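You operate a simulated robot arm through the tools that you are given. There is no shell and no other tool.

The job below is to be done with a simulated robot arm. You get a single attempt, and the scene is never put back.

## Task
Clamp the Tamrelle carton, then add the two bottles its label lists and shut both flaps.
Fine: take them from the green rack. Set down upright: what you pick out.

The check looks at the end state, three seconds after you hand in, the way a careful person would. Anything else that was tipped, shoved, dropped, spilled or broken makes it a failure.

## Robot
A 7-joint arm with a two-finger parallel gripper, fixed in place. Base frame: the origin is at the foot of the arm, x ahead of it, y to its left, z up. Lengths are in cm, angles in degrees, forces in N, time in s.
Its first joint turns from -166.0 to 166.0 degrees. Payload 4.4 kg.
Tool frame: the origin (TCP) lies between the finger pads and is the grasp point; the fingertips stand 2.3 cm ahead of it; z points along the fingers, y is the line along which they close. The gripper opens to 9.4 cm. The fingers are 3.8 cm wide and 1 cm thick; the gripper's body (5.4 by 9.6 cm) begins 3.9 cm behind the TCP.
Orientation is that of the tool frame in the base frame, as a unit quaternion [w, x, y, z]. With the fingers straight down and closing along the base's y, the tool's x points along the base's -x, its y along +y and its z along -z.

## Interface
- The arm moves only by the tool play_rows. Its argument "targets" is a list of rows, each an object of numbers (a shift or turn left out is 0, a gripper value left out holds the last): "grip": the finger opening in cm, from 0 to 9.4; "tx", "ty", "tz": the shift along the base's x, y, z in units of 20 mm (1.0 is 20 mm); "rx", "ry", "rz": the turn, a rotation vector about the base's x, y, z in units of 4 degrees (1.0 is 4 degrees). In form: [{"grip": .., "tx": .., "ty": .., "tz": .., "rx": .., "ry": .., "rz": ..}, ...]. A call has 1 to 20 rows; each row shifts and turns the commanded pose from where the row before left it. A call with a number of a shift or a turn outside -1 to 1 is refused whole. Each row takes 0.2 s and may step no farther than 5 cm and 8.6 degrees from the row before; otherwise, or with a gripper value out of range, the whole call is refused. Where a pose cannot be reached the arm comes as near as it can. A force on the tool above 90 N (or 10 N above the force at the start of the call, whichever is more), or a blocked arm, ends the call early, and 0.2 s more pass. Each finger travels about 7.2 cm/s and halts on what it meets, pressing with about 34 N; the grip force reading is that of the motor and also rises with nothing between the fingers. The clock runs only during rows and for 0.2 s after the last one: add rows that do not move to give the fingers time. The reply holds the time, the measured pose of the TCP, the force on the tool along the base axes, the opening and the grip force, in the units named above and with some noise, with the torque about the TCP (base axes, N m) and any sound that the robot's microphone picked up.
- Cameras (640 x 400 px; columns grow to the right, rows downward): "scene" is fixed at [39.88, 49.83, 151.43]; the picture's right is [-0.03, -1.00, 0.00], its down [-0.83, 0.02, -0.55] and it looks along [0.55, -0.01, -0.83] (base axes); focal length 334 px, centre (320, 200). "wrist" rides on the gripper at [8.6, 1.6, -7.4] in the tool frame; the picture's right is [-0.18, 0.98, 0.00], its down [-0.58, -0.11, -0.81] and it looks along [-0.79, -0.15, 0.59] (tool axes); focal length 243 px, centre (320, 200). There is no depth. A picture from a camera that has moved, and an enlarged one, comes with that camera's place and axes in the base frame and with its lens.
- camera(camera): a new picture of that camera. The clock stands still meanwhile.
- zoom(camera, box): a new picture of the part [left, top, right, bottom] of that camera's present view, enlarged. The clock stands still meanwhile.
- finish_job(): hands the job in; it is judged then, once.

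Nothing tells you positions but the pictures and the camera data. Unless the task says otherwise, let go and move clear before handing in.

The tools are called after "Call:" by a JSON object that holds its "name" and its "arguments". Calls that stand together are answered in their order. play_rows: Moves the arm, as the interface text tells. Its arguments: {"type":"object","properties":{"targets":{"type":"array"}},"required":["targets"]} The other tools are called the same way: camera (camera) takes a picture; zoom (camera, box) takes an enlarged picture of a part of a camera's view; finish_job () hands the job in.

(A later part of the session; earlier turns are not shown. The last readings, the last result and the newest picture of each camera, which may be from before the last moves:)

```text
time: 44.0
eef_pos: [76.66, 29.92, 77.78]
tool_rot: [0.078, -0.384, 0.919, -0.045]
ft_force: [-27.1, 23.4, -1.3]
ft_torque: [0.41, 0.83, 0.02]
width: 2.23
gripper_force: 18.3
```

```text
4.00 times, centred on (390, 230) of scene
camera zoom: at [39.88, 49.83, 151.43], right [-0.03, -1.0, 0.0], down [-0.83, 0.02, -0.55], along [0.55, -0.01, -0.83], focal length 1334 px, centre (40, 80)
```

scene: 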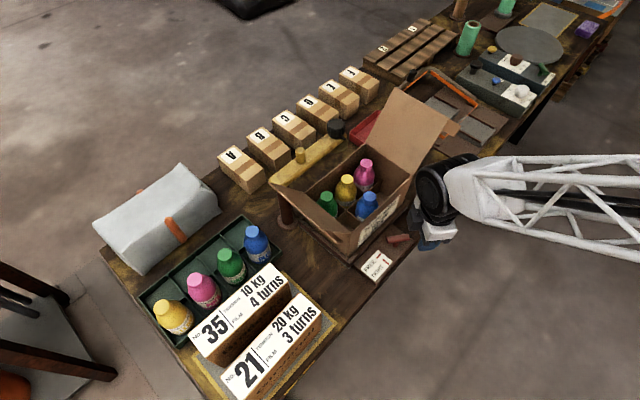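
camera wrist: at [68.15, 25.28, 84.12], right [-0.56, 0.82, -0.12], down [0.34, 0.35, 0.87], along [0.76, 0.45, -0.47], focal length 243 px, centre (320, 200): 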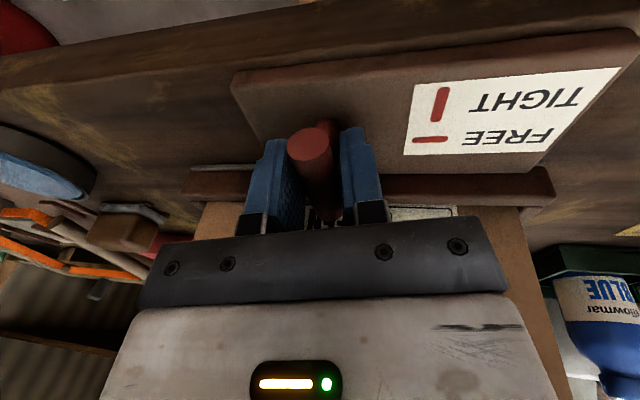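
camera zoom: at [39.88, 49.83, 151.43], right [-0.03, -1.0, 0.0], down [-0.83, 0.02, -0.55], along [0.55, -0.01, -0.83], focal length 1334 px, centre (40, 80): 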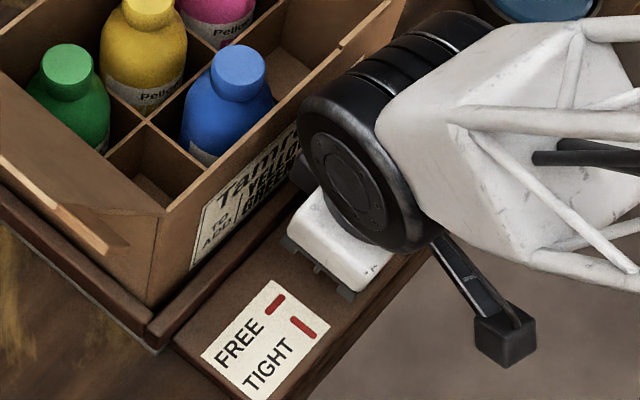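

Almost at TIGHT. I will turn the last few degrees and watch for the stop.

Call:
{"name": "play_rows", "arguments": {"targets": [{"rz": -0.4}, {"rz": -0.4}, {}]}}

Call:
{"name": "play_rows", "arguments": {"targets": [{"rz": -0.5}, {"rz": -0.5}, {}]}}

Call:
{"name": "camera", "arguments": {"camera": "wrist"}}

```text
time: 44.8
eef_pos: [76.66, 29.97, 77.89]
tool_rot: [0.076, -0.357, 0.93, -0.047]
ft_force: [-31.6, 18.5, 8.2]
ft_torque: [0.55, 0.75, 0.08]
width: 2.11
gripper_force: 17.0
```

```text
time: 45.6
eef_pos: [76.59, 30.07, 77.91]
tool_rot: [0.075, -0.325, 0.941, -0.05]
ft_force: [-14.2, 8.8, 7.5]
ft_torque: [0.65, 1.04, 1.0]
width: 2.1
gripper_force: 45.4
```

```text
taken
camera wrist: at [67.58, 26.41, 84.08], right [-0.45, 0.88, -0.12], down [0.38, 0.31, 0.87], along [0.81, 0.35, -0.47], focal length 243 px, centre (320, 200)
```

wrist: 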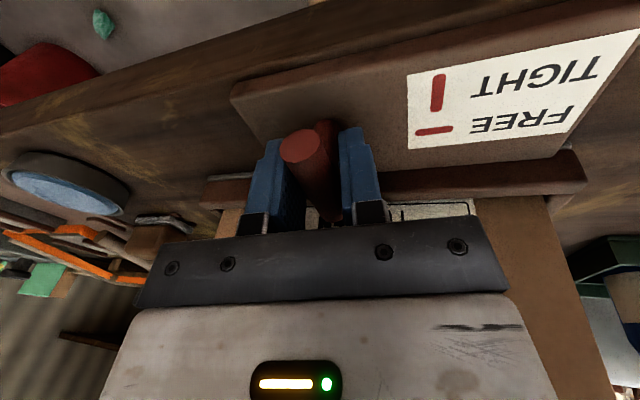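

The torque is rising and the handle no longer follows, so it is at the TIGHT stop. I will release and lift clear to look.

Call:
{"name": "play_rows", "arguments": {"targets": [{"rz": -0.4}, {}, {"rz": 0.9, "grip": 4.4}, {"rz": 0.5}, {}, {"tz": 0.8}, {"tz": 0.8}, {"tz": 0.8, "tx": -0.4, "ty": -0.37}, {"tz": 0.8, "tx": -0.4, "ty": -0.37}, {"tz": 0.8, "tx": -0.4, "ty": -0.37}, {"tz": 0.8, "tx": -0.4, "ty": -0.37}, {}]}}

Call:
{"name": "camera", "arguments": {"camera": "wrist"}}

Call:
{"name": "zoom", "arguments": {"camera": "scene", "box": [340, 180, 440, 280]}}

```text
time: 48.2
eef_pos: [73.53, 27.01, 87.51]
tool_rot: [0.076, -0.358, 0.93, -0.046]
ft_force: [-1.0, 0.2, -0.9]
ft_torque: [-0.02, 0.04, -0.01]
width: 4.39
gripper_force: 0.0
```

```text
taken
camera wrist: at [64.68, 22.75, 93.67], right [-0.51, 0.85, -0.12], down [0.36, 0.33, 0.87], along [0.78, 0.4, -0.47], focal length 243 px, centre (320, 200)
```

wrist: 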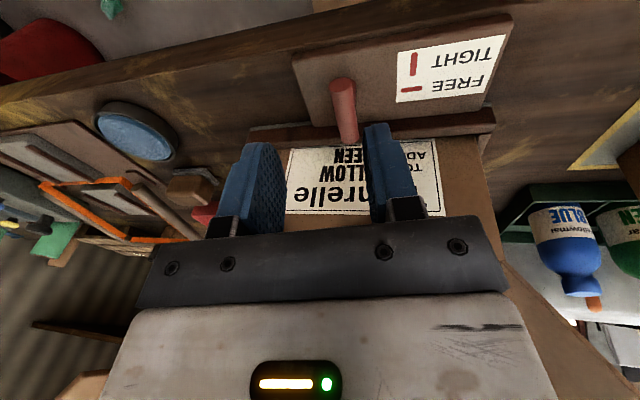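

```text
4.00 times, centred on (390, 230) of scene
camera zoom: at [39.88, 49.83, 151.43], right [-0.03, -1.0, 0.0], down [-0.83, 0.02, -0.55], along [0.55, -0.01, -0.83], focal length 1334 px, centre (40, 80)
```

zoom: 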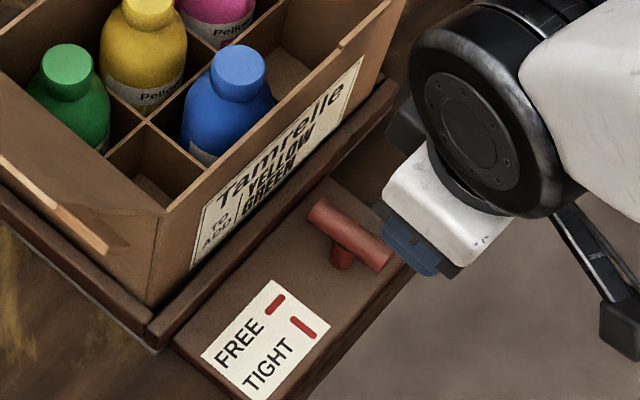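

The handle now lies along the TIGHT mark direction, so the carton is clamped. Next I will raise the arm and look at the green rack from above the front boxes.

Call:
{"name": "play_rows", "arguments": {"targets": [{"rx": 0.146, "ry": 0.82, "tz": 1}, {"rx": 0.146, "ry": 0.82, "tz": 1}, {"rx": 0.146, "ry": 0.82, "tz": 1}, {"tz": 1}, {"tz": 1}, {"tz": 1}, {}]}}

Call:
{"name": "play_rows", "arguments": {"targets": [{"tx": -0.62, "ty": 0.97}, {"tx": -0.62, "ty": 0.97}, {"tx": -0.62, "ty": 0.97}, {"tx": -0.62, "ty": 0.97}, {"tx": -0.62, "ty": 0.97}, {"tx": -0.62, "ty": 0.97}, {"tx": -0.62, "ty": 0.97}, {"tx": -0.62, "ty": 0.97}, {"tx": -0.62, "ty": 0.97}, {"tx": -0.62, "ty": 0.97}, {"tx": -0.62, "ty": 0.97}, {"tx": -0.62, "ty": 0.97}, {"tx": -0.62, "ty": 0.97}, {"tx": -0.62, "ty": 0.97}, {"tx": -0.62, "ty": 0.97}, {"tx": -0.62, "ty": 0.97}, {"tx": -0.62, "ty": 0.97}, {"tx": -0.62, "ty": 0.97}, {}]}}

Call:
{"name": "camera", "arguments": {"camera": "wrist"}}

Call:
{"name": "camera", "arguments": {"camera": "scene"}}

```text
time: 49.8
eef_pos: [73.5, 27.18, 99.44]
tool_rot: [0.002, -0.359, 0.933, -0.001]
ft_force: [0.8, 0.0, -0.2]
ft_torque: [0.01, 0.01, 0.02]
width: 4.38
gripper_force: 0.0
```

```text
time: 53.8
eef_pos: [51.05, 61.83, 99.3]
tool_rot: [0.003, -0.359, 0.933, -0.001]
ft_force: [0.4, 1.1, 0.7]
ft_torque: [0.03, 0.01, 0.0]
width: 4.42
gripper_force: 0.0
```

```text
taken
camera wrist: at [43.44, 57.43, 106.79], right [-0.52, 0.85, 0.0], down [0.5, 0.31, 0.81], along [0.69, 0.42, -0.59], focal length 243 px, centre (320, 200)
```

wrist: 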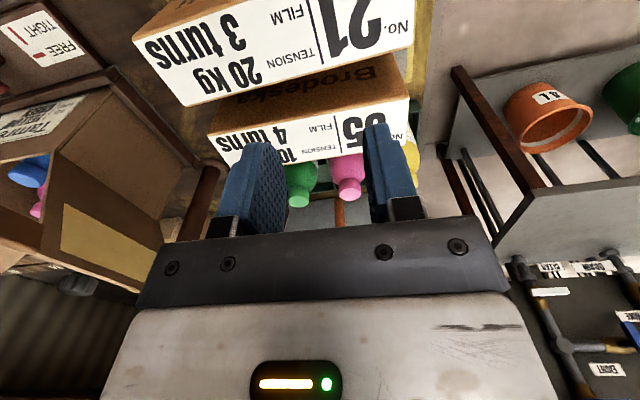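

```text
taken
```

scene: 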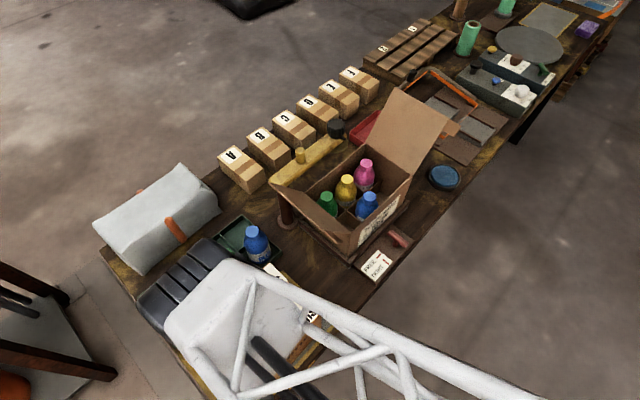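

The rack bottles' caps top out at roughly z 84: green near (71.5, 70.5), pink near (66, 76). I will zoom in to learn the cap shape and find the yellow one.

Call:
{"name": "zoom", "arguments": {"camera": "wrist", "box": [200, 80, 440, 240]}}

Call:
{"name": "zoom", "arguments": {"camera": "wrist", "box": [0, 60, 240, 220]}}

Call:
{"name": "zoom", "arguments": {"camera": "wrist", "box": [120, 0, 440, 130]}}

```text
2.50 times, centred on (320, 160) of wrist
camera zoom: at [43.44, 57.43, 106.79], right [-0.52, 0.85, 0.0], down [0.5, 0.31, 0.81], along [0.69, 0.42, -0.59], focal length 606 px, centre (320, 300)
```

zoom: 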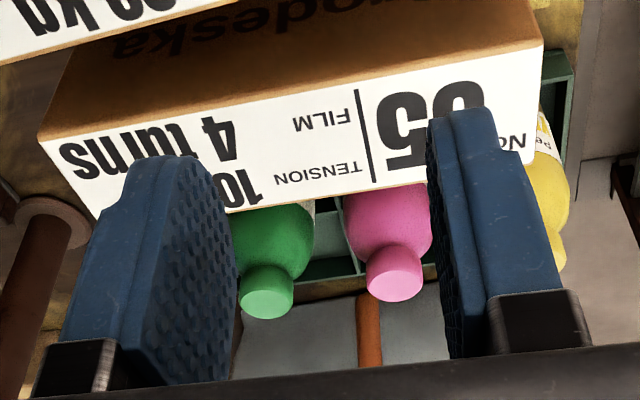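

```text
2.50 times, centred on (120, 140) of wrist
camera zoom: at [43.44, 57.43, 106.79], right [-0.52, 0.85, 0.0], down [0.5, 0.31, 0.81], along [0.69, 0.42, -0.59], focal length 606 px, centre (820, 350)
```

zoom: 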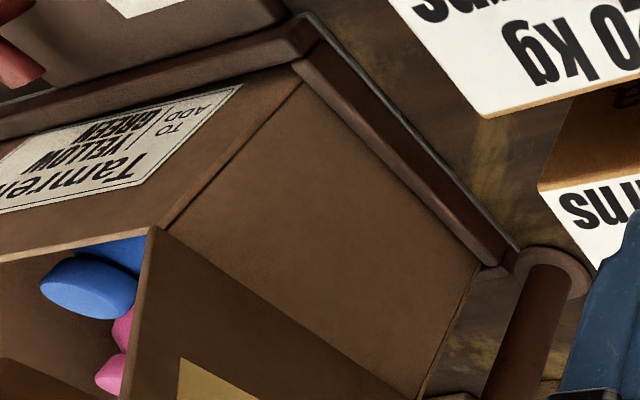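

```text
2.00 times, centred on (280, 65) of wrist
camera zoom: at [43.44, 57.43, 106.79], right [-0.52, 0.85, 0.0], down [0.5, 0.31, 0.81], along [0.69, 0.42, -0.59], focal length 485 px, centre (400, 470)
```

zoom: 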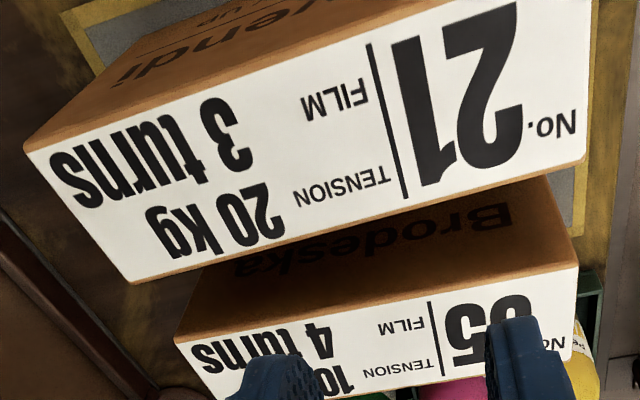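

Caps are about 3.4 cm wide with tops at z 84, roughly 100 cm from the base, so I need an outward tilt to reach. I will tilt 10° outward, open to 5.6 cm and move above the green bottle.

Call:
{"name": "play_rows", "arguments": {"targets": [{"grip": 5.6, "rx": 0.563, "ry": -0.614}, {"rx": 0.563, "ry": -0.614}, {"rx": 0.563, "ry": -0.614}, {"tx": 0.95, "ty": 0.4, "tz": -0.2}, {"tx": 0.95, "ty": 0.4, "tz": -0.2}, {"tx": 0.95, "ty": 0.4, "tz": -0.2}, {"tx": 0.95, "ty": 0.4, "tz": -0.2}, {"tx": 0.95, "ty": 0.4, "tz": -0.2}, {"tx": 0.95, "ty": 0.4, "tz": -0.2}, {"tx": 0.95, "ty": 0.4, "tz": -0.2}, {"tx": 0.95, "ty": 0.4, "tz": -0.2}, {"tx": 0.95, "ty": 0.4, "tz": -0.2}, {"tx": 0.95, "ty": 0.4, "tz": -0.2}, {}]}}

Call:
{"name": "camera", "arguments": {"camera": "wrist"}}

Call:
{"name": "camera", "arguments": {"camera": "scene"}}

```text
time: 56.8
eef_pos: [70.16, 69.95, 95.55]
tool_rot: [0.083, -0.357, 0.93, 0.03]
ft_force: [0.2, 0.1, -0.3]
ft_torque: [0.01, 0.01, -0.02]
width: 5.59
gripper_force: 0.0
```

```text
taken
camera wrist: at [61.66, 64.86, 101.35], right [-0.52, 0.85, 0.03], down [0.39, 0.21, 0.9], along [0.76, 0.48, -0.44], focal length 243 px, centre (320, 200)
```

wrist: 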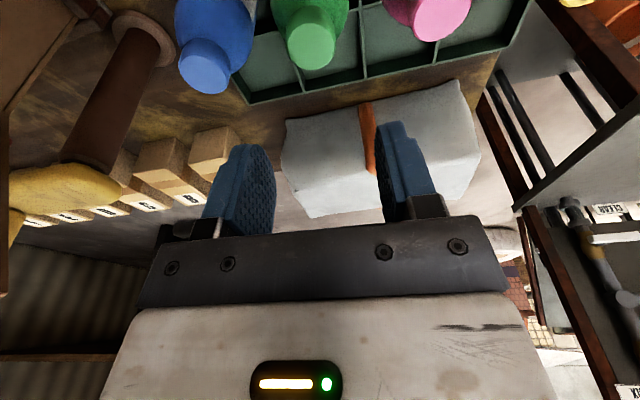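

```text
taken
```

scene: 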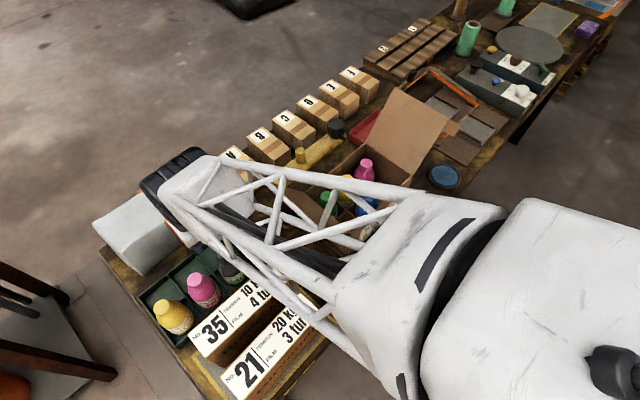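

The pose was reached. The green cap is nearly beneath the fingers. I will descend part way and check alignment.

Call:
{"name": "play_rows", "arguments": {"targets": [{"tx": 0.1, "ty": 0.02, "tz": -0.8}, {"tx": 0.1, "ty": 0.02, "tz": -0.8}, {"tx": 0.05, "tz": -0.8}, {"tz": -0.8}, {}]}}

Call:
{"name": "camera", "arguments": {"camera": "wrist"}}

```text
time: 58.0
eef_pos: [70.66, 70.1, 88.84]
tool_rot: [0.083, -0.358, 0.93, 0.03]
ft_force: [-0.5, -0.4, -1.2]
ft_torque: [0.02, -0.03, 0.02]
width: 5.58
gripper_force: 0.0
```

```text
taken
camera wrist: at [62.17, 64.85, 94.86], right [-0.52, 0.85, 0.03], down [0.39, 0.21, 0.9], along [0.76, 0.48, -0.44], focal length 243 px, centre (320, 200)
```

wrist: 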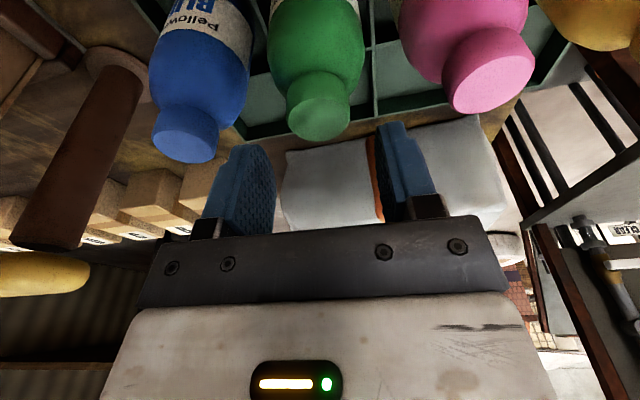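

Green cap is centred between the fingers at about (70.9, 70.3, 84.6). Descending to cap height.

Call:
{"name": "play_rows", "arguments": {"targets": [{"tx": 0.04, "ty": 0.04, "tz": -0.68}, {"tz": -0.68}, {"tz": -0.66}, {}]}}

Call:
{"name": "camera", "arguments": {"camera": "wrist"}}

Call:
{"name": "zoom", "arguments": {"camera": "wrist", "box": [200, 80, 440, 240]}}

```text
time: 59.0
eef_pos: [70.88, 70.17, 84.87]
tool_rot: [0.084, -0.358, 0.93, 0.031]
ft_force: [-0.9, -0.6, 0.6]
ft_torque: [0.0, 0.01, -0.03]
width: 5.59
gripper_force: 0.0
```

```text
taken
camera wrist: at [62.35, 65.02, 90.74], right [-0.52, 0.85, 0.03], down [0.39, 0.21, 0.9], along [0.76, 0.48, -0.44], focal length 243 px, centre (320, 200)
```

wrist: 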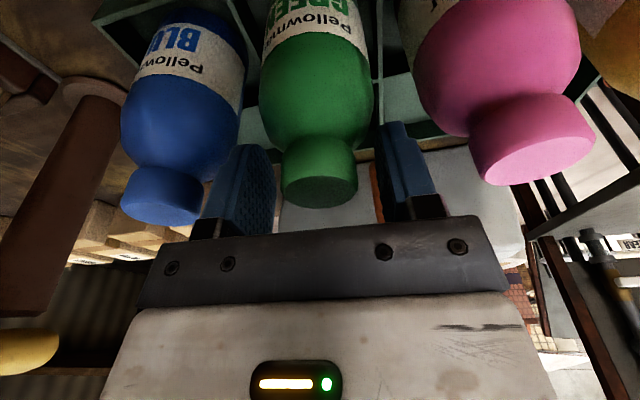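

```text
2.50 times, centred on (320, 160) of wrist
camera zoom: at [62.35, 65.02, 90.74], right [-0.52, 0.85, 0.03], down [0.39, 0.21, 0.9], along [0.76, 0.48, -0.44], focal length 606 px, centre (320, 300)
```

zoom: 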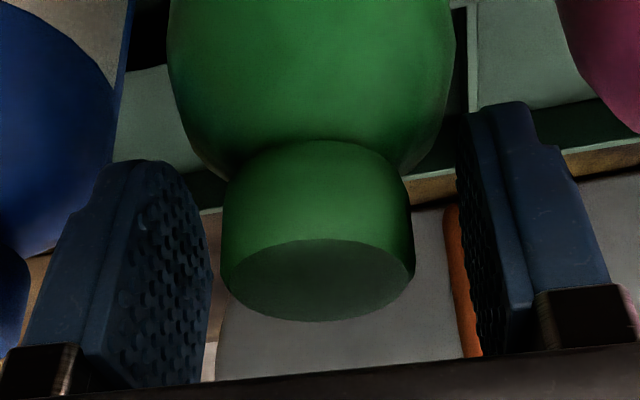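

The cap sits centred between the pads. Closing the grip on it.

Call:
{"name": "play_rows", "arguments": {"targets": [{"grip": 4.2}, {"grip": 3.2}, {"grip": 2.4}, {}, {}]}}

Call:
{"name": "camera", "arguments": {"camera": "wrist"}}

```text
time: 60.2
eef_pos: [70.82, 70.13, 84.92]
tool_rot: [0.084, -0.357, 0.93, 0.03]
ft_force: [0.9, 0.8, 2.8]
ft_torque: [0.11, -0.01, -0.01]
width: 4.96
gripper_force: 34.5
```

```text
taken
camera wrist: at [62.34, 65.02, 90.76], right [-0.52, 0.85, 0.03], down [0.39, 0.21, 0.9], along [0.76, 0.48, -0.44], focal length 243 px, centre (320, 200)
```

wrist: 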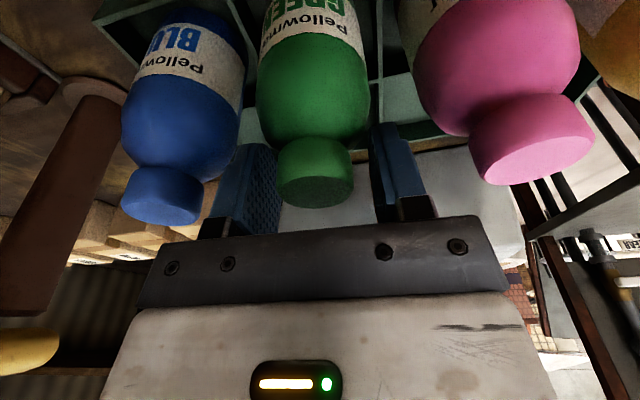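

The fingertips met the sloping shoulder, not the cap (width 4.96). I will open, raise by about 0.8 cm and close again.

Call:
{"name": "play_rows", "arguments": {"targets": [{"grip": 5.6}, {}, {"tz": 0.4}, {}, {"grip": 4.0}, {"grip": 2.4}, {}, {}]}}

Call:
{"name": "camera", "arguments": {"camera": "wrist"}}

```text
time: 62.0
eef_pos: [70.94, 70.34, 86.11]
tool_rot: [0.085, -0.358, 0.929, 0.032]
ft_force: [-5.9, -5.1, 46.6]
ft_torque: [-0.17, 0.49, -0.01]
width: 3.24
gripper_force: 34.1
```

```text
taken
camera wrist: at [62.43, 65.08, 91.95], right [-0.52, 0.85, 0.03], down [0.39, 0.21, 0.9], along [0.76, 0.48, -0.44], focal length 243 px, centre (320, 200)
```

wrist: 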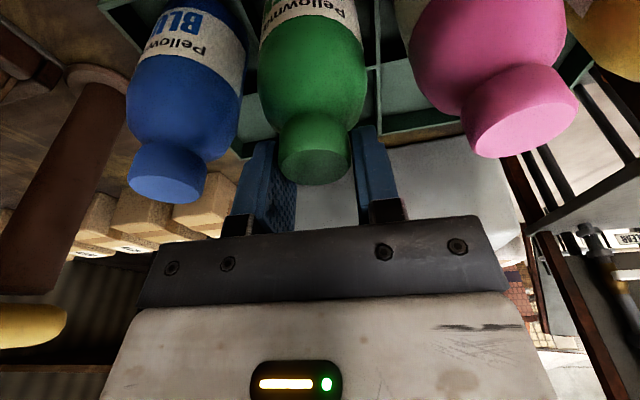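

Now the pads hold the cap (3.24 cm), with the tips bearing down on the shoulder. I will ease up slightly and look at the force.

Call:
{"name": "play_rows", "arguments": {"targets": [{"tz": 0.12}, {"tz": 0.12}, {}]}}

Call:
{"name": "play_rows", "arguments": {"targets": [{"tz": 0.25}, {"tz": 0.25}, {}]}}

Call:
{"name": "camera", "arguments": {"camera": "wrist"}}

```text
time: 62.8
eef_pos: [70.79, 70.07, 86.15]
tool_rot: [0.084, -0.357, 0.93, 0.031]
ft_force: [4.1, 5.0, 24.8]
ft_torque: [0.27, -0.03, -0.07]
width: 3.15
gripper_force: 34.6
```

```text
time: 63.6
eef_pos: [70.72, 70.14, 87.06]
tool_rot: [0.083, -0.357, 0.93, 0.03]
ft_force: [0.1, -0.5, -2.0]
ft_torque: [0.01, -0.03, 0.0]
width: 3.13
gripper_force: 34.5
```

```text
taken
camera wrist: at [62.29, 64.91, 92.97], right [-0.52, 0.85, 0.03], down [0.39, 0.21, 0.9], along [0.76, 0.48, -0.44], focal length 243 px, centre (320, 200)
```

wrist: 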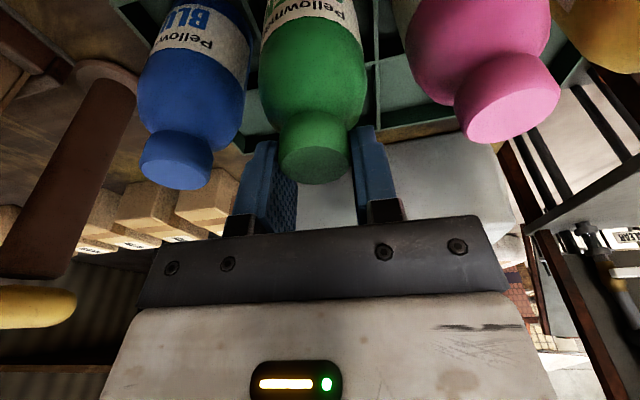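

The green bottle is lifted cleanly, weighing about 2 N. I will raise it straight up out of the rack and check it.

Call:
{"name": "play_rows", "arguments": {"targets": [{"tz": 0.6}, {"tz": 0.8}, {"tz": 0.9}, {"tz": 0.9}, {"tz": 0.9}, {"tz": 0.9}, {"tz": 0.9}, {"tz": 0.9}, {"tz": 0.9}, {"tz": 0.6}, {}]}}

Call:
{"name": "camera", "arguments": {"camera": "wrist"}}

Call:
{"name": "camera", "arguments": {"camera": "scene"}}

```text
time: 66.0
eef_pos: [70.55, 70.07, 103.98]
tool_rot: [0.083, -0.357, 0.93, 0.031]
ft_force: [0.4, 0.0, -3.1]
ft_torque: [0.03, -0.04, -0.02]
width: 3.1
gripper_force: 34.0
```

```text
taken
camera wrist: at [62.17, 64.94, 109.85], right [-0.52, 0.85, 0.03], down [0.39, 0.21, 0.9], along [0.76, 0.48, -0.44], focal length 243 px, centre (320, 200)
```

wrist: 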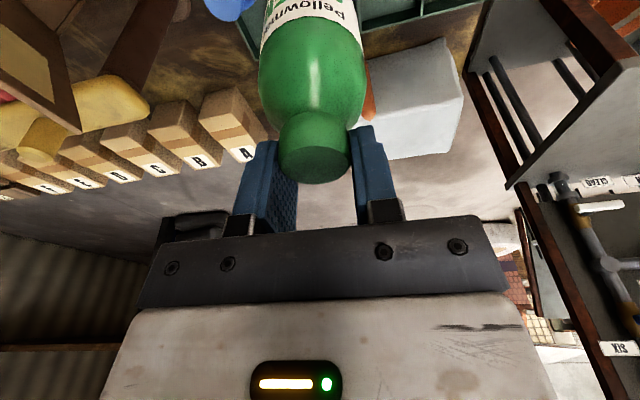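

```text
taken
```

scene: 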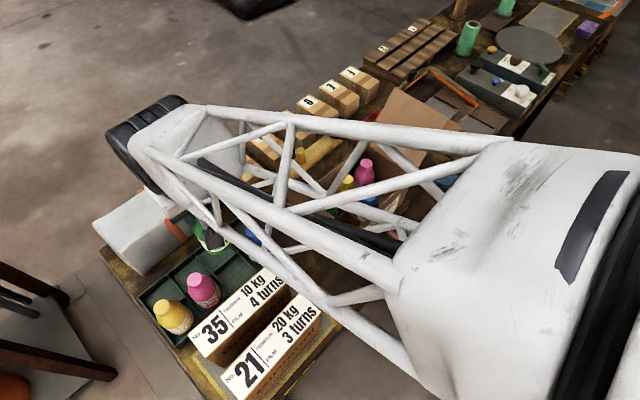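

The bottle hangs upright and the scene is undisturbed. I will carry it around in front of the carton, clear of the left flap.

Call:
{"name": "play_rows", "arguments": {"targets": [{"tx": -0.3, "ty": -0.5}, {"tx": -0.52, "ty": -0.93}, {"tx": -0.52, "ty": -0.93}, {"tx": -0.52, "ty": -0.93}, {"tx": -0.52, "ty": -0.93}, {"tx": -0.52, "ty": -0.93}, {"tx": -0.52, "ty": -0.93}, {"tx": -0.52, "ty": -0.93}, {"tx": -0.52, "ty": -0.93}, {"tx": -0.52, "ty": -0.93}, {"tx": -0.52, "ty": -0.93}, {"tx": -0.52, "ty": -0.93}, {"tx": -0.52, "ty": -0.93}, {"tx": -0.3, "ty": -0.4}, {}]}}

Call:
{"name": "play_rows", "arguments": {"targets": [{"tx": 0.5, "ty": -0.35}, {"tx": 0.9, "ty": -0.63}, {"tx": 0.9, "ty": -0.63}, {"tx": 0.9, "ty": -0.63}, {"tx": 0.9, "ty": -0.63}, {"tx": 0.9, "ty": -0.63}, {"tx": 0.9, "ty": -0.63}, {"tx": 0.9, "ty": -0.63}, {"tx": 0.65, "ty": -0.45}, {}, {}]}}

Call:
{"name": "camera", "arguments": {"camera": "wrist"}}

Call:
{"name": "camera", "arguments": {"camera": "scene"}}

```text
time: 69.2
eef_pos: [56.94, 46.0, 103.72]
tool_rot: [0.085, -0.358, 0.93, 0.029]
ft_force: [0.5, -0.1, -1.4]
ft_torque: [0.03, 0.01, 0.03]
width: 3.12
gripper_force: 34.2
```

```text
time: 71.6
eef_pos: [71.98, 35.6, 103.78]
tool_rot: [0.083, -0.358, 0.929, 0.03]
ft_force: [1.5, 0.2, -2.6]
ft_torque: [0.03, -0.01, -0.01]
width: 3.11
gripper_force: 33.8
```

```text
taken
camera wrist: at [63.51, 30.38, 109.75], right [-0.52, 0.85, 0.03], down [0.39, 0.21, 0.9], along [0.76, 0.48, -0.44], focal length 243 px, centre (320, 200)
```

wrist: 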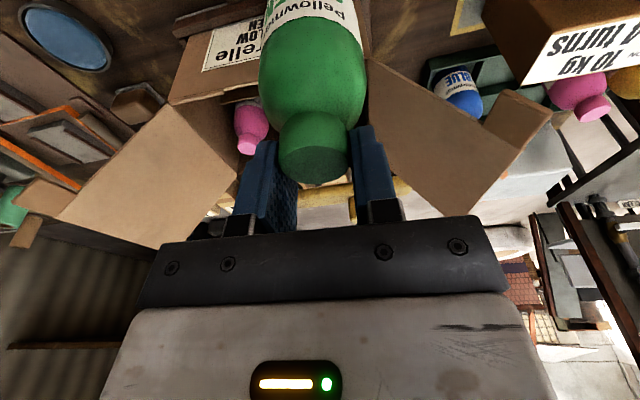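

```text
taken
```

scene: 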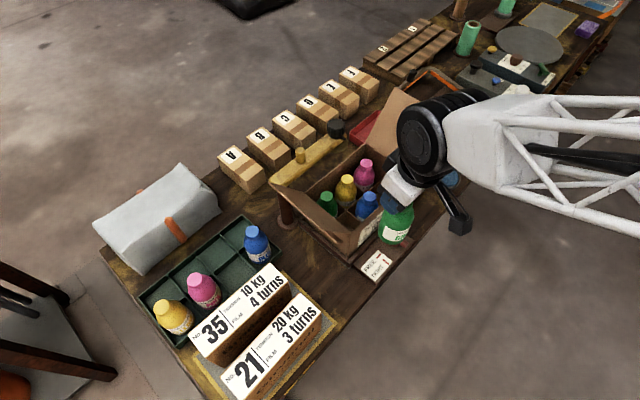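

The bottle is in front of the carton. I will zoom in on the flaps and on the empty cells before moving over.

Call:
{"name": "zoom", "arguments": {"camera": "scene", "box": [260, 120, 420, 260]}}

Call:
{"name": "zoom", "arguments": {"camera": "wrist", "box": [340, 40, 580, 230]}}

Call:
{"name": "zoom", "arguments": {"camera": "wrist", "box": [0, 60, 260, 250]}}

```text
2.86 times, centred on (340, 190) of scene
camera zoom: at [39.88, 49.83, 151.43], right [-0.03, -1.0, 0.0], down [-0.83, 0.02, -0.55], along [0.55, -0.01, -0.83], focal length 953 px, centre (263, 229)
```

zoom: 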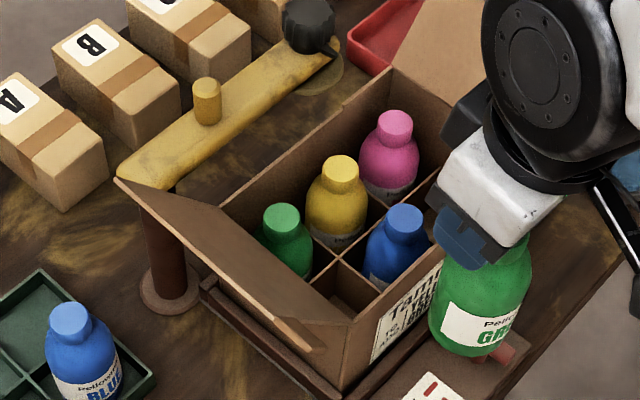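

```text
2.11 times, centred on (460, 135) of wrist
camera zoom: at [63.51, 30.38, 109.75], right [-0.52, 0.85, 0.03], down [0.39, 0.21, 0.9], along [0.76, 0.48, -0.44], focal length 511 px, centre (25, 337)
```

zoom: 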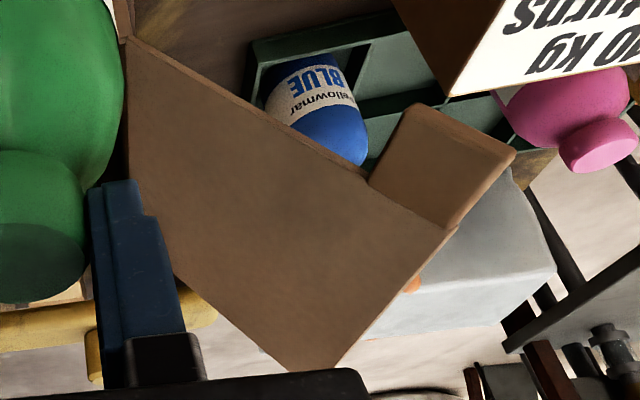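

```text
2.11 times, centred on (130, 155) of wrist
camera zoom: at [63.51, 30.38, 109.75], right [-0.52, 0.85, 0.03], down [0.39, 0.21, 0.9], along [0.76, 0.48, -0.44], focal length 511 px, centre (720, 295)
```

zoom: 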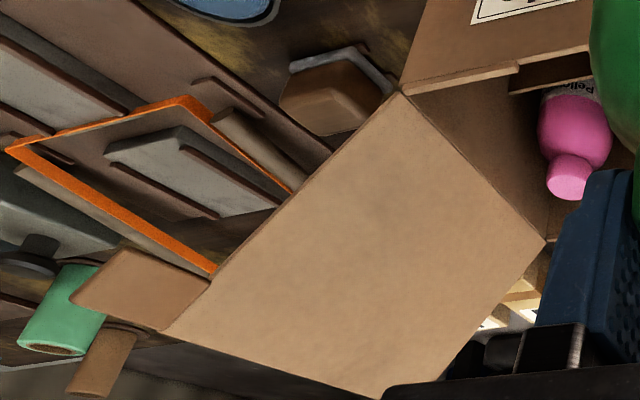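

Each flap has a small tab on its front edge. The empty front-left cell is at about (78.6, 42.3). I will move the bottle above it, still clear of the wall.

Call:
{"name": "play_rows", "arguments": {"targets": [{"tx": 0.5, "ty": 0.5}, {"tx": 0.9, "ty": 0.9}, {"tx": 0.9, "ty": 0.9}, {"tx": 0.6, "ty": 0.65}, {"tx": 0.4, "ty": 0.4}, {}, {}]}}

Call:
{"name": "camera", "arguments": {"camera": "wrist"}}

Call:
{"name": "zoom", "arguments": {"camera": "scene", "box": [270, 130, 430, 270]}}

```text
time: 73.2
eef_pos: [78.6, 42.34, 103.87]
tool_rot: [0.084, -0.357, 0.93, 0.03]
ft_force: [0.1, -0.9, -2.4]
ft_torque: [0.0, -0.02, -0.01]
width: 3.09
gripper_force: 33.9
```

```text
taken
camera wrist: at [70.1, 37.13, 109.79], right [-0.52, 0.85, 0.03], down [0.39, 0.21, 0.9], along [0.76, 0.48, -0.44], focal length 243 px, centre (320, 200)
```

wrist: 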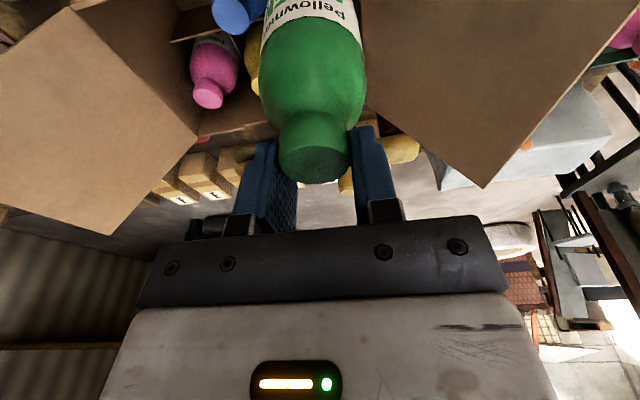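

```text
2.86 times, centred on (350, 200) of scene
camera zoom: at [39.88, 49.83, 151.43], right [-0.03, -1.0, 0.0], down [-0.83, 0.02, -0.55], along [0.55, -0.01, -0.83], focal length 953 px, centre (234, 200)
```

zoom: 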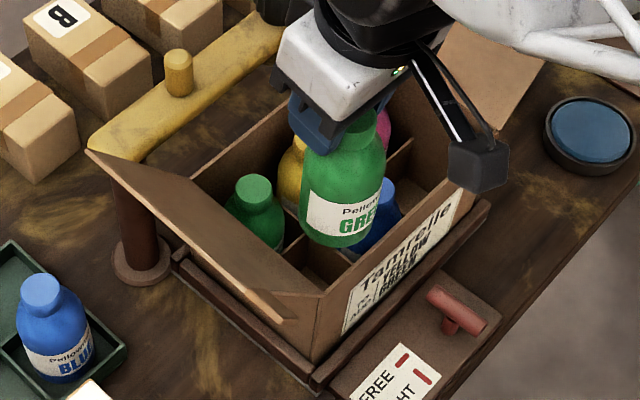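

The held bottle hovers over the carton. I will zoom in tightly to judge its position against the cell.

Call:
{"name": "zoom", "arguments": {"camera": "scene", "box": [320, 150, 400, 230]}}

Call:
{"name": "zoom", "arguments": {"camera": "wrist", "box": [120, 0, 440, 200]}}

```text
5.00 times, centred on (360, 190) of scene
camera zoom: at [39.88, 49.83, 151.43], right [-0.03, -1.0, 0.0], down [-0.83, 0.02, -0.55], along [0.55, -0.01, -0.83], focal length 1667 px, centre (120, 250)
```

zoom: 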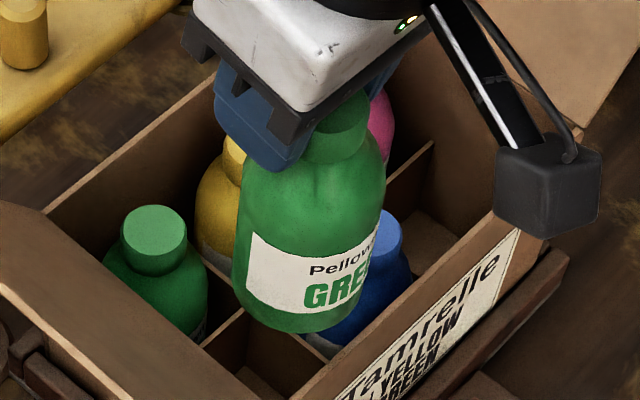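

```text
2.00 times, centred on (280, 100) of wrist
camera zoom: at [70.1, 37.13, 109.79], right [-0.52, 0.85, 0.03], down [0.39, 0.21, 0.9], along [0.76, 0.48, -0.44], focal length 485 px, centre (400, 400)
```

zoom: 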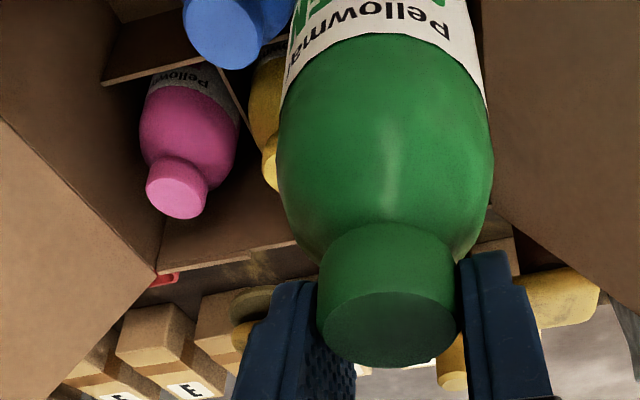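

The cap sits about 1.2 cm toward me on the pads, so the bottle axis is near (77.7, 41.6). I will shift about 1 cm deeper into the carton, lower a little, and look again.

Call:
{"name": "play_rows", "arguments": {"targets": [{"tx": 0.5, "ty": 0.33}, {"tz": -0.5}, {"tz": -0.5}, {}, {}]}}

Call:
{"name": "zoom", "arguments": {"camera": "scene", "box": [310, 160, 390, 240]}}

Call:
{"name": "zoom", "arguments": {"camera": "wrist", "box": [120, 0, 440, 200]}}

```text
time: 74.4
eef_pos: [79.55, 42.95, 101.68]
tool_rot: [0.083, -0.357, 0.93, 0.031]
ft_force: [0.5, -0.4, -3.0]
ft_torque: [0.02, -0.01, -0.02]
width: 3.09
gripper_force: 34.0
```

```text
5.00 times, centred on (350, 200) of scene
camera zoom: at [39.88, 49.83, 151.43], right [-0.03, -1.0, 0.0], down [-0.83, 0.02, -0.55], along [0.55, -0.01, -0.83], focal length 1667 px, centre (170, 200)
```

zoom: 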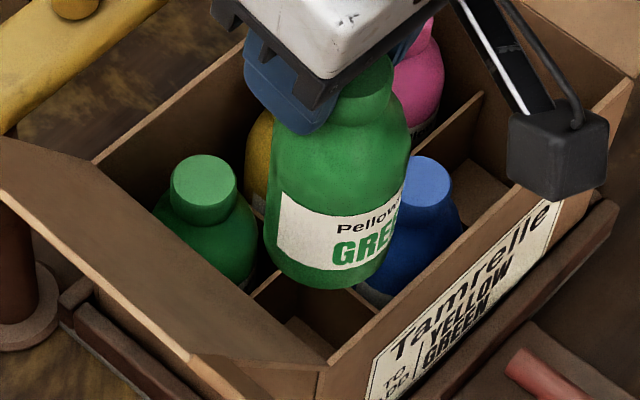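

```text
2.00 times, centred on (280, 100) of wrist
camera zoom: at [71.12, 37.74, 107.61], right [-0.52, 0.85, 0.03], down [0.39, 0.21, 0.9], along [0.76, 0.48, -0.44], focal length 485 px, centre (400, 400)
```

zoom: 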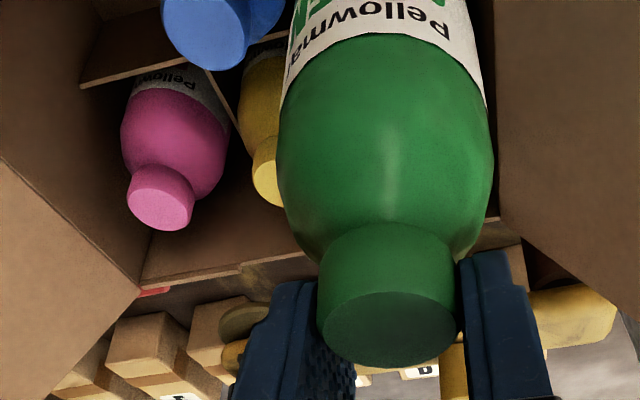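

The bottle looks centred over the cell, with the dividers' tops at about z 80.5. I will lower it part way and check again.

Call:
{"name": "play_rows", "arguments": {"targets": [{"ty": 0.1, "tz": -0.6}, {"tz": -0.8}, {"tz": -0.8}, {"tz": -0.8}, {}, {}]}}

Call:
{"name": "zoom", "arguments": {"camera": "scene", "box": [310, 160, 390, 240]}}

Call:
{"name": "zoom", "arguments": {"camera": "wrist", "box": [120, 0, 440, 200]}}

```text
time: 75.8
eef_pos: [79.39, 43.28, 95.69]
tool_rot: [0.083, -0.357, 0.93, 0.03]
ft_force: [0.1, 0.2, -3.3]
ft_torque: [0.01, -0.02, 0.01]
width: 3.1
gripper_force: 34.5
```

```text
5.00 times, centred on (350, 200) of scene
camera zoom: at [39.88, 49.83, 151.43], right [-0.03, -1.0, 0.0], down [-0.83, 0.02, -0.55], along [0.55, -0.01, -0.83], focal length 1667 px, centre (170, 200)
```

zoom: 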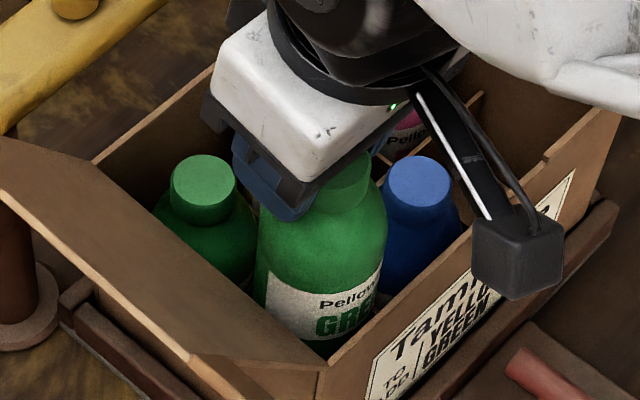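

```text
2.00 times, centred on (280, 100) of wrist
camera zoom: at [71.0, 38.0, 101.65], right [-0.52, 0.85, 0.03], down [0.39, 0.21, 0.9], along [0.76, 0.48, -0.44], focal length 485 px, centre (400, 400)
```

zoom: 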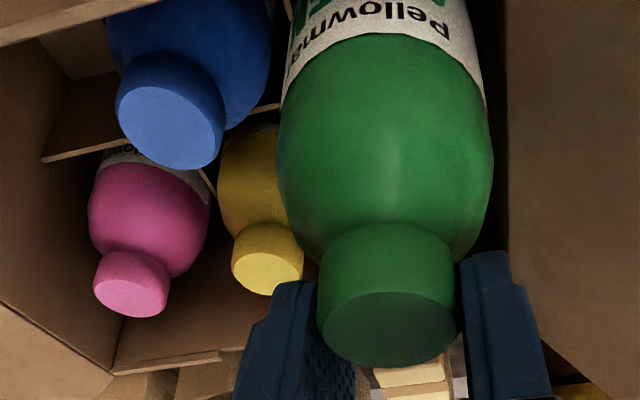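

Alignment looks good from both cameras. I will lower slowly past the divider tops, watching the force.

Call:
{"name": "play_rows", "arguments": {"targets": [{"tz": -0.4}, {"tz": -0.4}, {"tz": -0.4}, {"tz": -0.4}, {}]}}

Call:
{"name": "play_rows", "arguments": {"targets": [{"tz": -0.3}, {"tz": -0.3}, {}]}}

```text
time: 77.0
eef_pos: [79.56, 43.09, 92.62]
tool_rot: [0.084, -0.358, 0.93, 0.03]
ft_force: [-0.4, -0.8, -2.9]
ft_torque: [0.07, -0.04, -0.01]
width: 3.08
gripper_force: 34.1
```

```text
time: 77.8
eef_pos: [79.62, 43.21, 91.49]
tool_rot: [0.084, -0.357, 0.93, 0.03]
ft_force: [-0.5, -0.3, -2.3]
ft_torque: [0.02, -0.03, -0.02]
width: 3.11
gripper_force: 33.7
```

Call:
{"name": "play_rows", "arguments": {"targets": [{"tz": -0.35}, {"tz": -0.35}, {"tz": -0.35}, {}]}}

Call:
{"name": "play_rows", "arguments": {"targets": [{"tz": -0.3}, {"tz": -0.3}, {}]}}

Call:
{"name": "camera", "arguments": {"camera": "wrist"}}

```text
time: 78.8
eef_pos: [79.54, 43.13, 89.26]
tool_rot: [0.084, -0.357, 0.93, 0.03]
ft_force: [0.4, 0.2, -3.4]
ft_torque: [0.01, -0.05, -0.01]
width: 3.1
gripper_force: 33.9
```

```text
time: 79.6
eef_pos: [79.54, 43.21, 88.13]
tool_rot: [0.083, -0.358, 0.93, 0.03]
ft_force: [0.1, -0.8, -2.3]
ft_torque: [0.06, -0.04, 0.01]
width: 3.08
gripper_force: 33.7
```

```text
taken
camera wrist: at [71.08, 37.94, 94.06], right [-0.52, 0.85, 0.03], down [0.39, 0.21, 0.9], along [0.76, 0.48, -0.44], focal length 243 px, centre (320, 200)
```

wrist: 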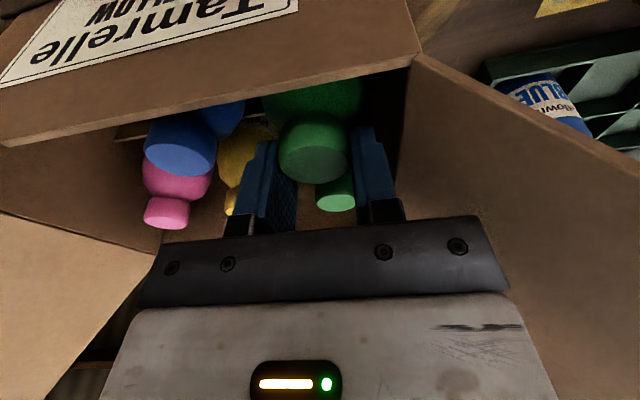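

Call:
{"name": "play_rows", "arguments": {"targets": [{"tz": -0.2}, {"tz": -0.2}, {}]}}

Call:
{"name": "play_rows", "arguments": {"targets": [{"tz": -0.15}, {"tz": -0.15}, {}]}}

```text
time: 80.4
eef_pos: [79.61, 43.19, 87.38]
tool_rot: [0.084, -0.357, 0.93, 0.03]
ft_force: [-0.4, -0.1, -1.9]
ft_torque: [0.0, -0.03, -0.02]
width: 3.09
gripper_force: 34.2
```

```text
time: 81.2
eef_pos: [79.55, 43.14, 86.74]
tool_rot: [0.084, -0.358, 0.929, 0.03]
ft_force: [-0.3, -0.1, -2.0]
ft_torque: [0.02, 0.01, 0.0]
width: 3.09
gripper_force: 34.9
```

Call:
{"name": "play_rows", "arguments": {"targets": [{"tz": -0.12}, {"tz": -0.12}, {}]}}

Call:
{"name": "play_rows", "arguments": {"targets": [{"tz": -0.12}, {"tz": -0.12}, {}]}}

Call:
{"name": "camera", "arguments": {"camera": "wrist"}}

```text
time: 82.0
eef_pos: [79.63, 43.17, 86.45]
tool_rot: [0.086, -0.358, 0.929, 0.031]
ft_force: [-2.8, 0.3, 38.4]
ft_torque: [-0.36, 0.8, 0.02]
width: 3.08
gripper_force: 34.3
```

```text
time: 82.7
eef_pos: [79.82, 43.24, 86.53]
tool_rot: [0.088, -0.357, 0.929, 0.031]
ft_force: [-1.0, 0.1, 9.1]
ft_torque: [0.21, 0.09, -0.03]
width: 3.14
gripper_force: 33.8
stopped in row 3: the force on the tool passed its limit at 94 N (the readings are from after the stop); the commanded pose is now the measured one
```

```text
taken
camera wrist: at [71.33, 38.06, 92.36], right [-0.52, 0.85, 0.03], down [0.38, 0.2, 0.9], along [0.76, 0.48, -0.43], focal length 243 px, centre (320, 200)
```

wrist: 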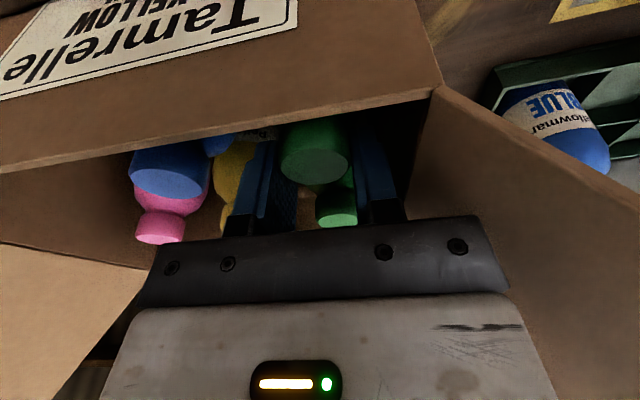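

The bottle has reached the carton floor at TCP z 86.5. I will open slightly to release it and check that it stands before lifting.

Call:
{"name": "play_rows", "arguments": {"targets": [{"tz": 0.05}, {"grip": 3.6}, {"grip": 4.3}, {}, {}]}}

Call:
{"name": "camera", "arguments": {"camera": "wrist"}}

```text
time: 83.9
eef_pos: [79.79, 43.31, 86.62]
tool_rot: [0.087, -0.357, 0.929, 0.03]
ft_force: [0.2, -0.3, 0.0]
ft_torque: [0.01, 0.01, -0.01]
width: 4.29
gripper_force: 0.1
```

```text
taken
camera wrist: at [71.3, 38.07, 92.35], right [-0.52, 0.85, 0.03], down [0.38, 0.21, 0.9], along [0.76, 0.48, -0.43], focal length 243 px, centre (320, 200)
```

wrist: 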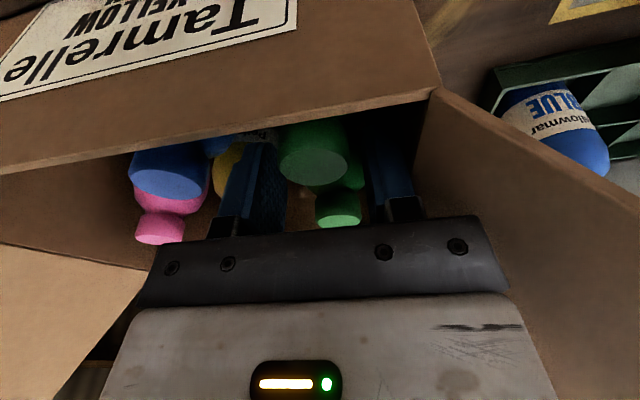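

Released and standing. I will lift straight up out of the carton.

Call:
{"name": "play_rows", "arguments": {"targets": [{"tz": 0.3}, {"tz": 0.5}, {"tz": 0.8}, {"tz": 1}, {"tz": 1}, {"tz": 1}, {"tz": 1}, {"tz": 1}, {"tz": 1}, {"tx": -0.9, "ty": -0.85}, {"tx": -0.9, "ty": -0.85}, {"tx": -0.9, "ty": -0.85}, {"tx": -0.9, "ty": -0.85}, {}]}}

Call:
{"name": "camera", "arguments": {"camera": "wrist"}}

Call:
{"name": "zoom", "arguments": {"camera": "scene", "box": [260, 130, 420, 270]}}

```text
time: 86.9
eef_pos: [72.64, 36.32, 101.78]
tool_rot: [0.087, -0.357, 0.93, 0.031]
ft_force: [0.7, -0.2, -0.8]
ft_torque: [0.01, -0.02, 0.01]
width: 4.29
gripper_force: 0.0
```

```text
taken
camera wrist: at [64.09, 31.17, 107.58], right [-0.52, 0.85, 0.03], down [0.38, 0.21, 0.9], along [0.76, 0.48, -0.43], focal length 243 px, centre (320, 200)
```

wrist: 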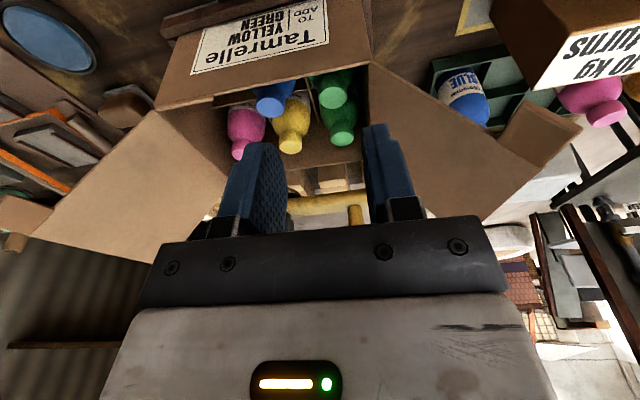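

```text
2.86 times, centred on (340, 200) of scene
camera zoom: at [39.88, 49.83, 151.43], right [-0.03, -1.0, 0.0], down [-0.83, 0.02, -0.55], along [0.55, -0.01, -0.83], focal length 953 px, centre (263, 200)
```

zoom: 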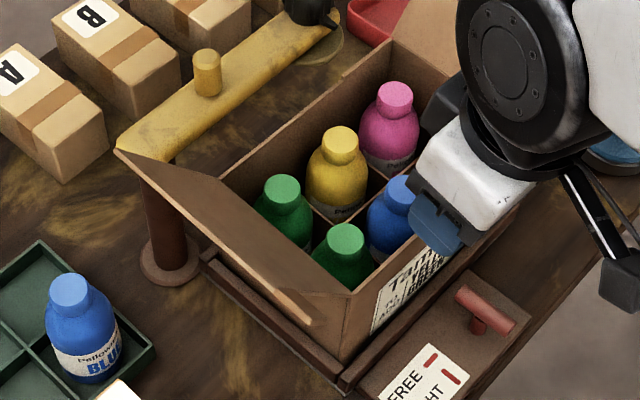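

The green bottle stands properly in the front-left cell. Next I will go back around to the rack for the yellow bottle.

Call:
{"name": "play_rows", "arguments": {"targets": [{"grip": 5.6, "tx": -0.97, "ty": 0.6}, {"tx": -0.97, "ty": 0.6}, {"tx": -0.97, "ty": 0.6}, {"tx": -0.97, "ty": 0.6}, {"tx": -0.97, "ty": 0.6}, {"tx": -0.97, "ty": 0.6}, {"tx": -0.97, "ty": 0.6}, {"tx": -0.97, "ty": 0.6}, {}]}}

Call:
{"name": "camera", "arguments": {"camera": "scene"}}

Call:
{"name": "zoom", "arguments": {"camera": "scene", "box": [130, 230, 290, 370]}}

```text
time: 88.9
eef_pos: [56.97, 46.18, 101.96]
tool_rot: [0.088, -0.358, 0.929, 0.031]
ft_force: [0.7, 0.5, 1.2]
ft_torque: [0.0, -0.03, -0.02]
width: 5.6
gripper_force: 0.2
```

```text
taken
```

scene: 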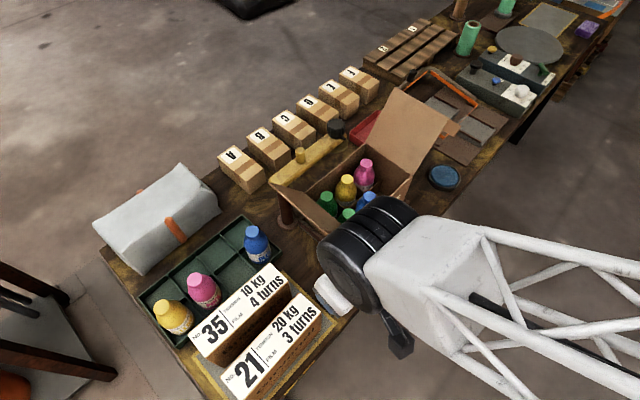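

```text
2.86 times, centred on (210, 300) of scene
camera zoom: at [39.88, 49.83, 151.43], right [-0.03, -1.0, 0.0], down [-0.83, 0.02, -0.55], along [0.55, -0.01, -0.83], focal length 953 px, centre (634, -86)
```

zoom: 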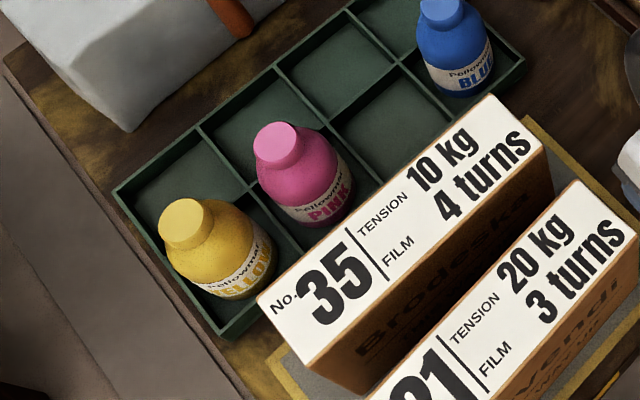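

The rack is a 2×4 tray, with yellow at about (59.3, 80.5). I will move above it.

Call:
{"name": "play_rows", "arguments": {"targets": [{"tx": 0.06, "ty": 0.99, "tz": -0.2}, {"tx": 0.06, "ty": 0.99, "tz": -0.2}, {"tx": 0.06, "ty": 0.99, "tz": -0.2}, {"tx": 0.06, "ty": 0.99, "tz": -0.2}, {"tx": 0.06, "ty": 0.99, "tz": -0.2}, {"tx": 0.06, "ty": 0.99, "tz": -0.2}, {"tx": 0.06, "ty": 0.99, "tz": -0.2}, {"tx": 0.06, "ty": 0.99, "tz": -0.2}, {"tx": 0.06, "ty": 0.99, "tz": -0.2}, {"tx": 0.06, "ty": 0.99, "tz": -0.2}, {"tx": 0.06, "ty": 0.99, "tz": -0.2}, {"tx": 0.06, "ty": 0.99, "tz": -0.2}, {"tx": 0.06, "ty": 0.99, "tz": -0.2}, {"tx": 0.06, "ty": 0.99, "tz": -0.2}, {"tx": 0.06, "ty": 0.99, "tz": -0.2}, {"tx": 0.06, "ty": 0.99, "tz": -0.2}, {"tx": 0.06, "ty": 0.99, "tz": -0.2}, {}, {}]}}

Call:
{"name": "camera", "arguments": {"camera": "wrist"}}

```text
time: 92.9
eef_pos: [59.14, 79.78, 94.87]
tool_rot: [0.087, -0.357, 0.93, 0.031]
ft_force: [-0.3, -1.0, -0.4]
ft_torque: [-0.03, -0.01, 0.04]
width: 5.6
gripper_force: 0.1
```

```text
taken
camera wrist: at [50.7, 74.51, 100.71], right [-0.52, 0.85, 0.03], down [0.38, 0.21, 0.9], along [0.76, 0.48, -0.43], focal length 243 px, centre (320, 200)
```

wrist: 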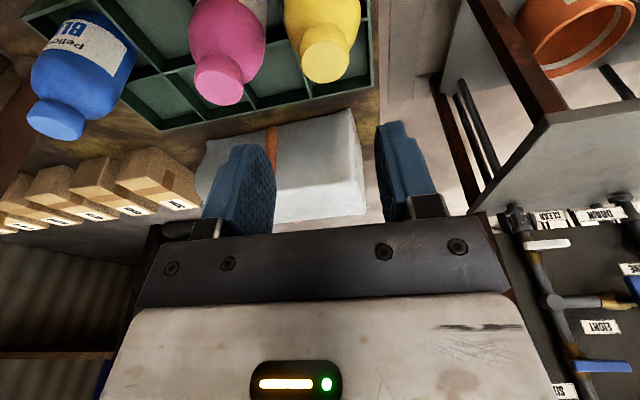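

Yellow cap located at about (59.15, 80.5). I will centre and descend part way.

Call:
{"name": "play_rows", "arguments": {"targets": [{"tx": -0.08, "ty": 0.25, "tz": -0.6}, {"tz": -0.7}, {"tz": -0.7}, {}]}}

Call:
{"name": "camera", "arguments": {"camera": "wrist"}}

```text
time: 93.9
eef_pos: [58.97, 80.21, 90.88]
tool_rot: [0.088, -0.357, 0.929, 0.031]
ft_force: [0.6, -0.1, -0.3]
ft_torque: [0.0, 0.0, -0.01]
width: 5.61
gripper_force: 0.1
```

```text
taken
camera wrist: at [50.49, 74.95, 96.68], right [-0.52, 0.85, 0.03], down [0.38, 0.2, 0.9], along [0.76, 0.48, -0.43], focal length 243 px, centre (320, 200)
```

wrist: 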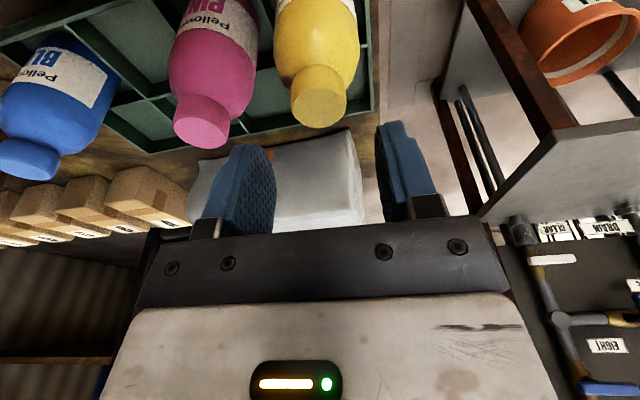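

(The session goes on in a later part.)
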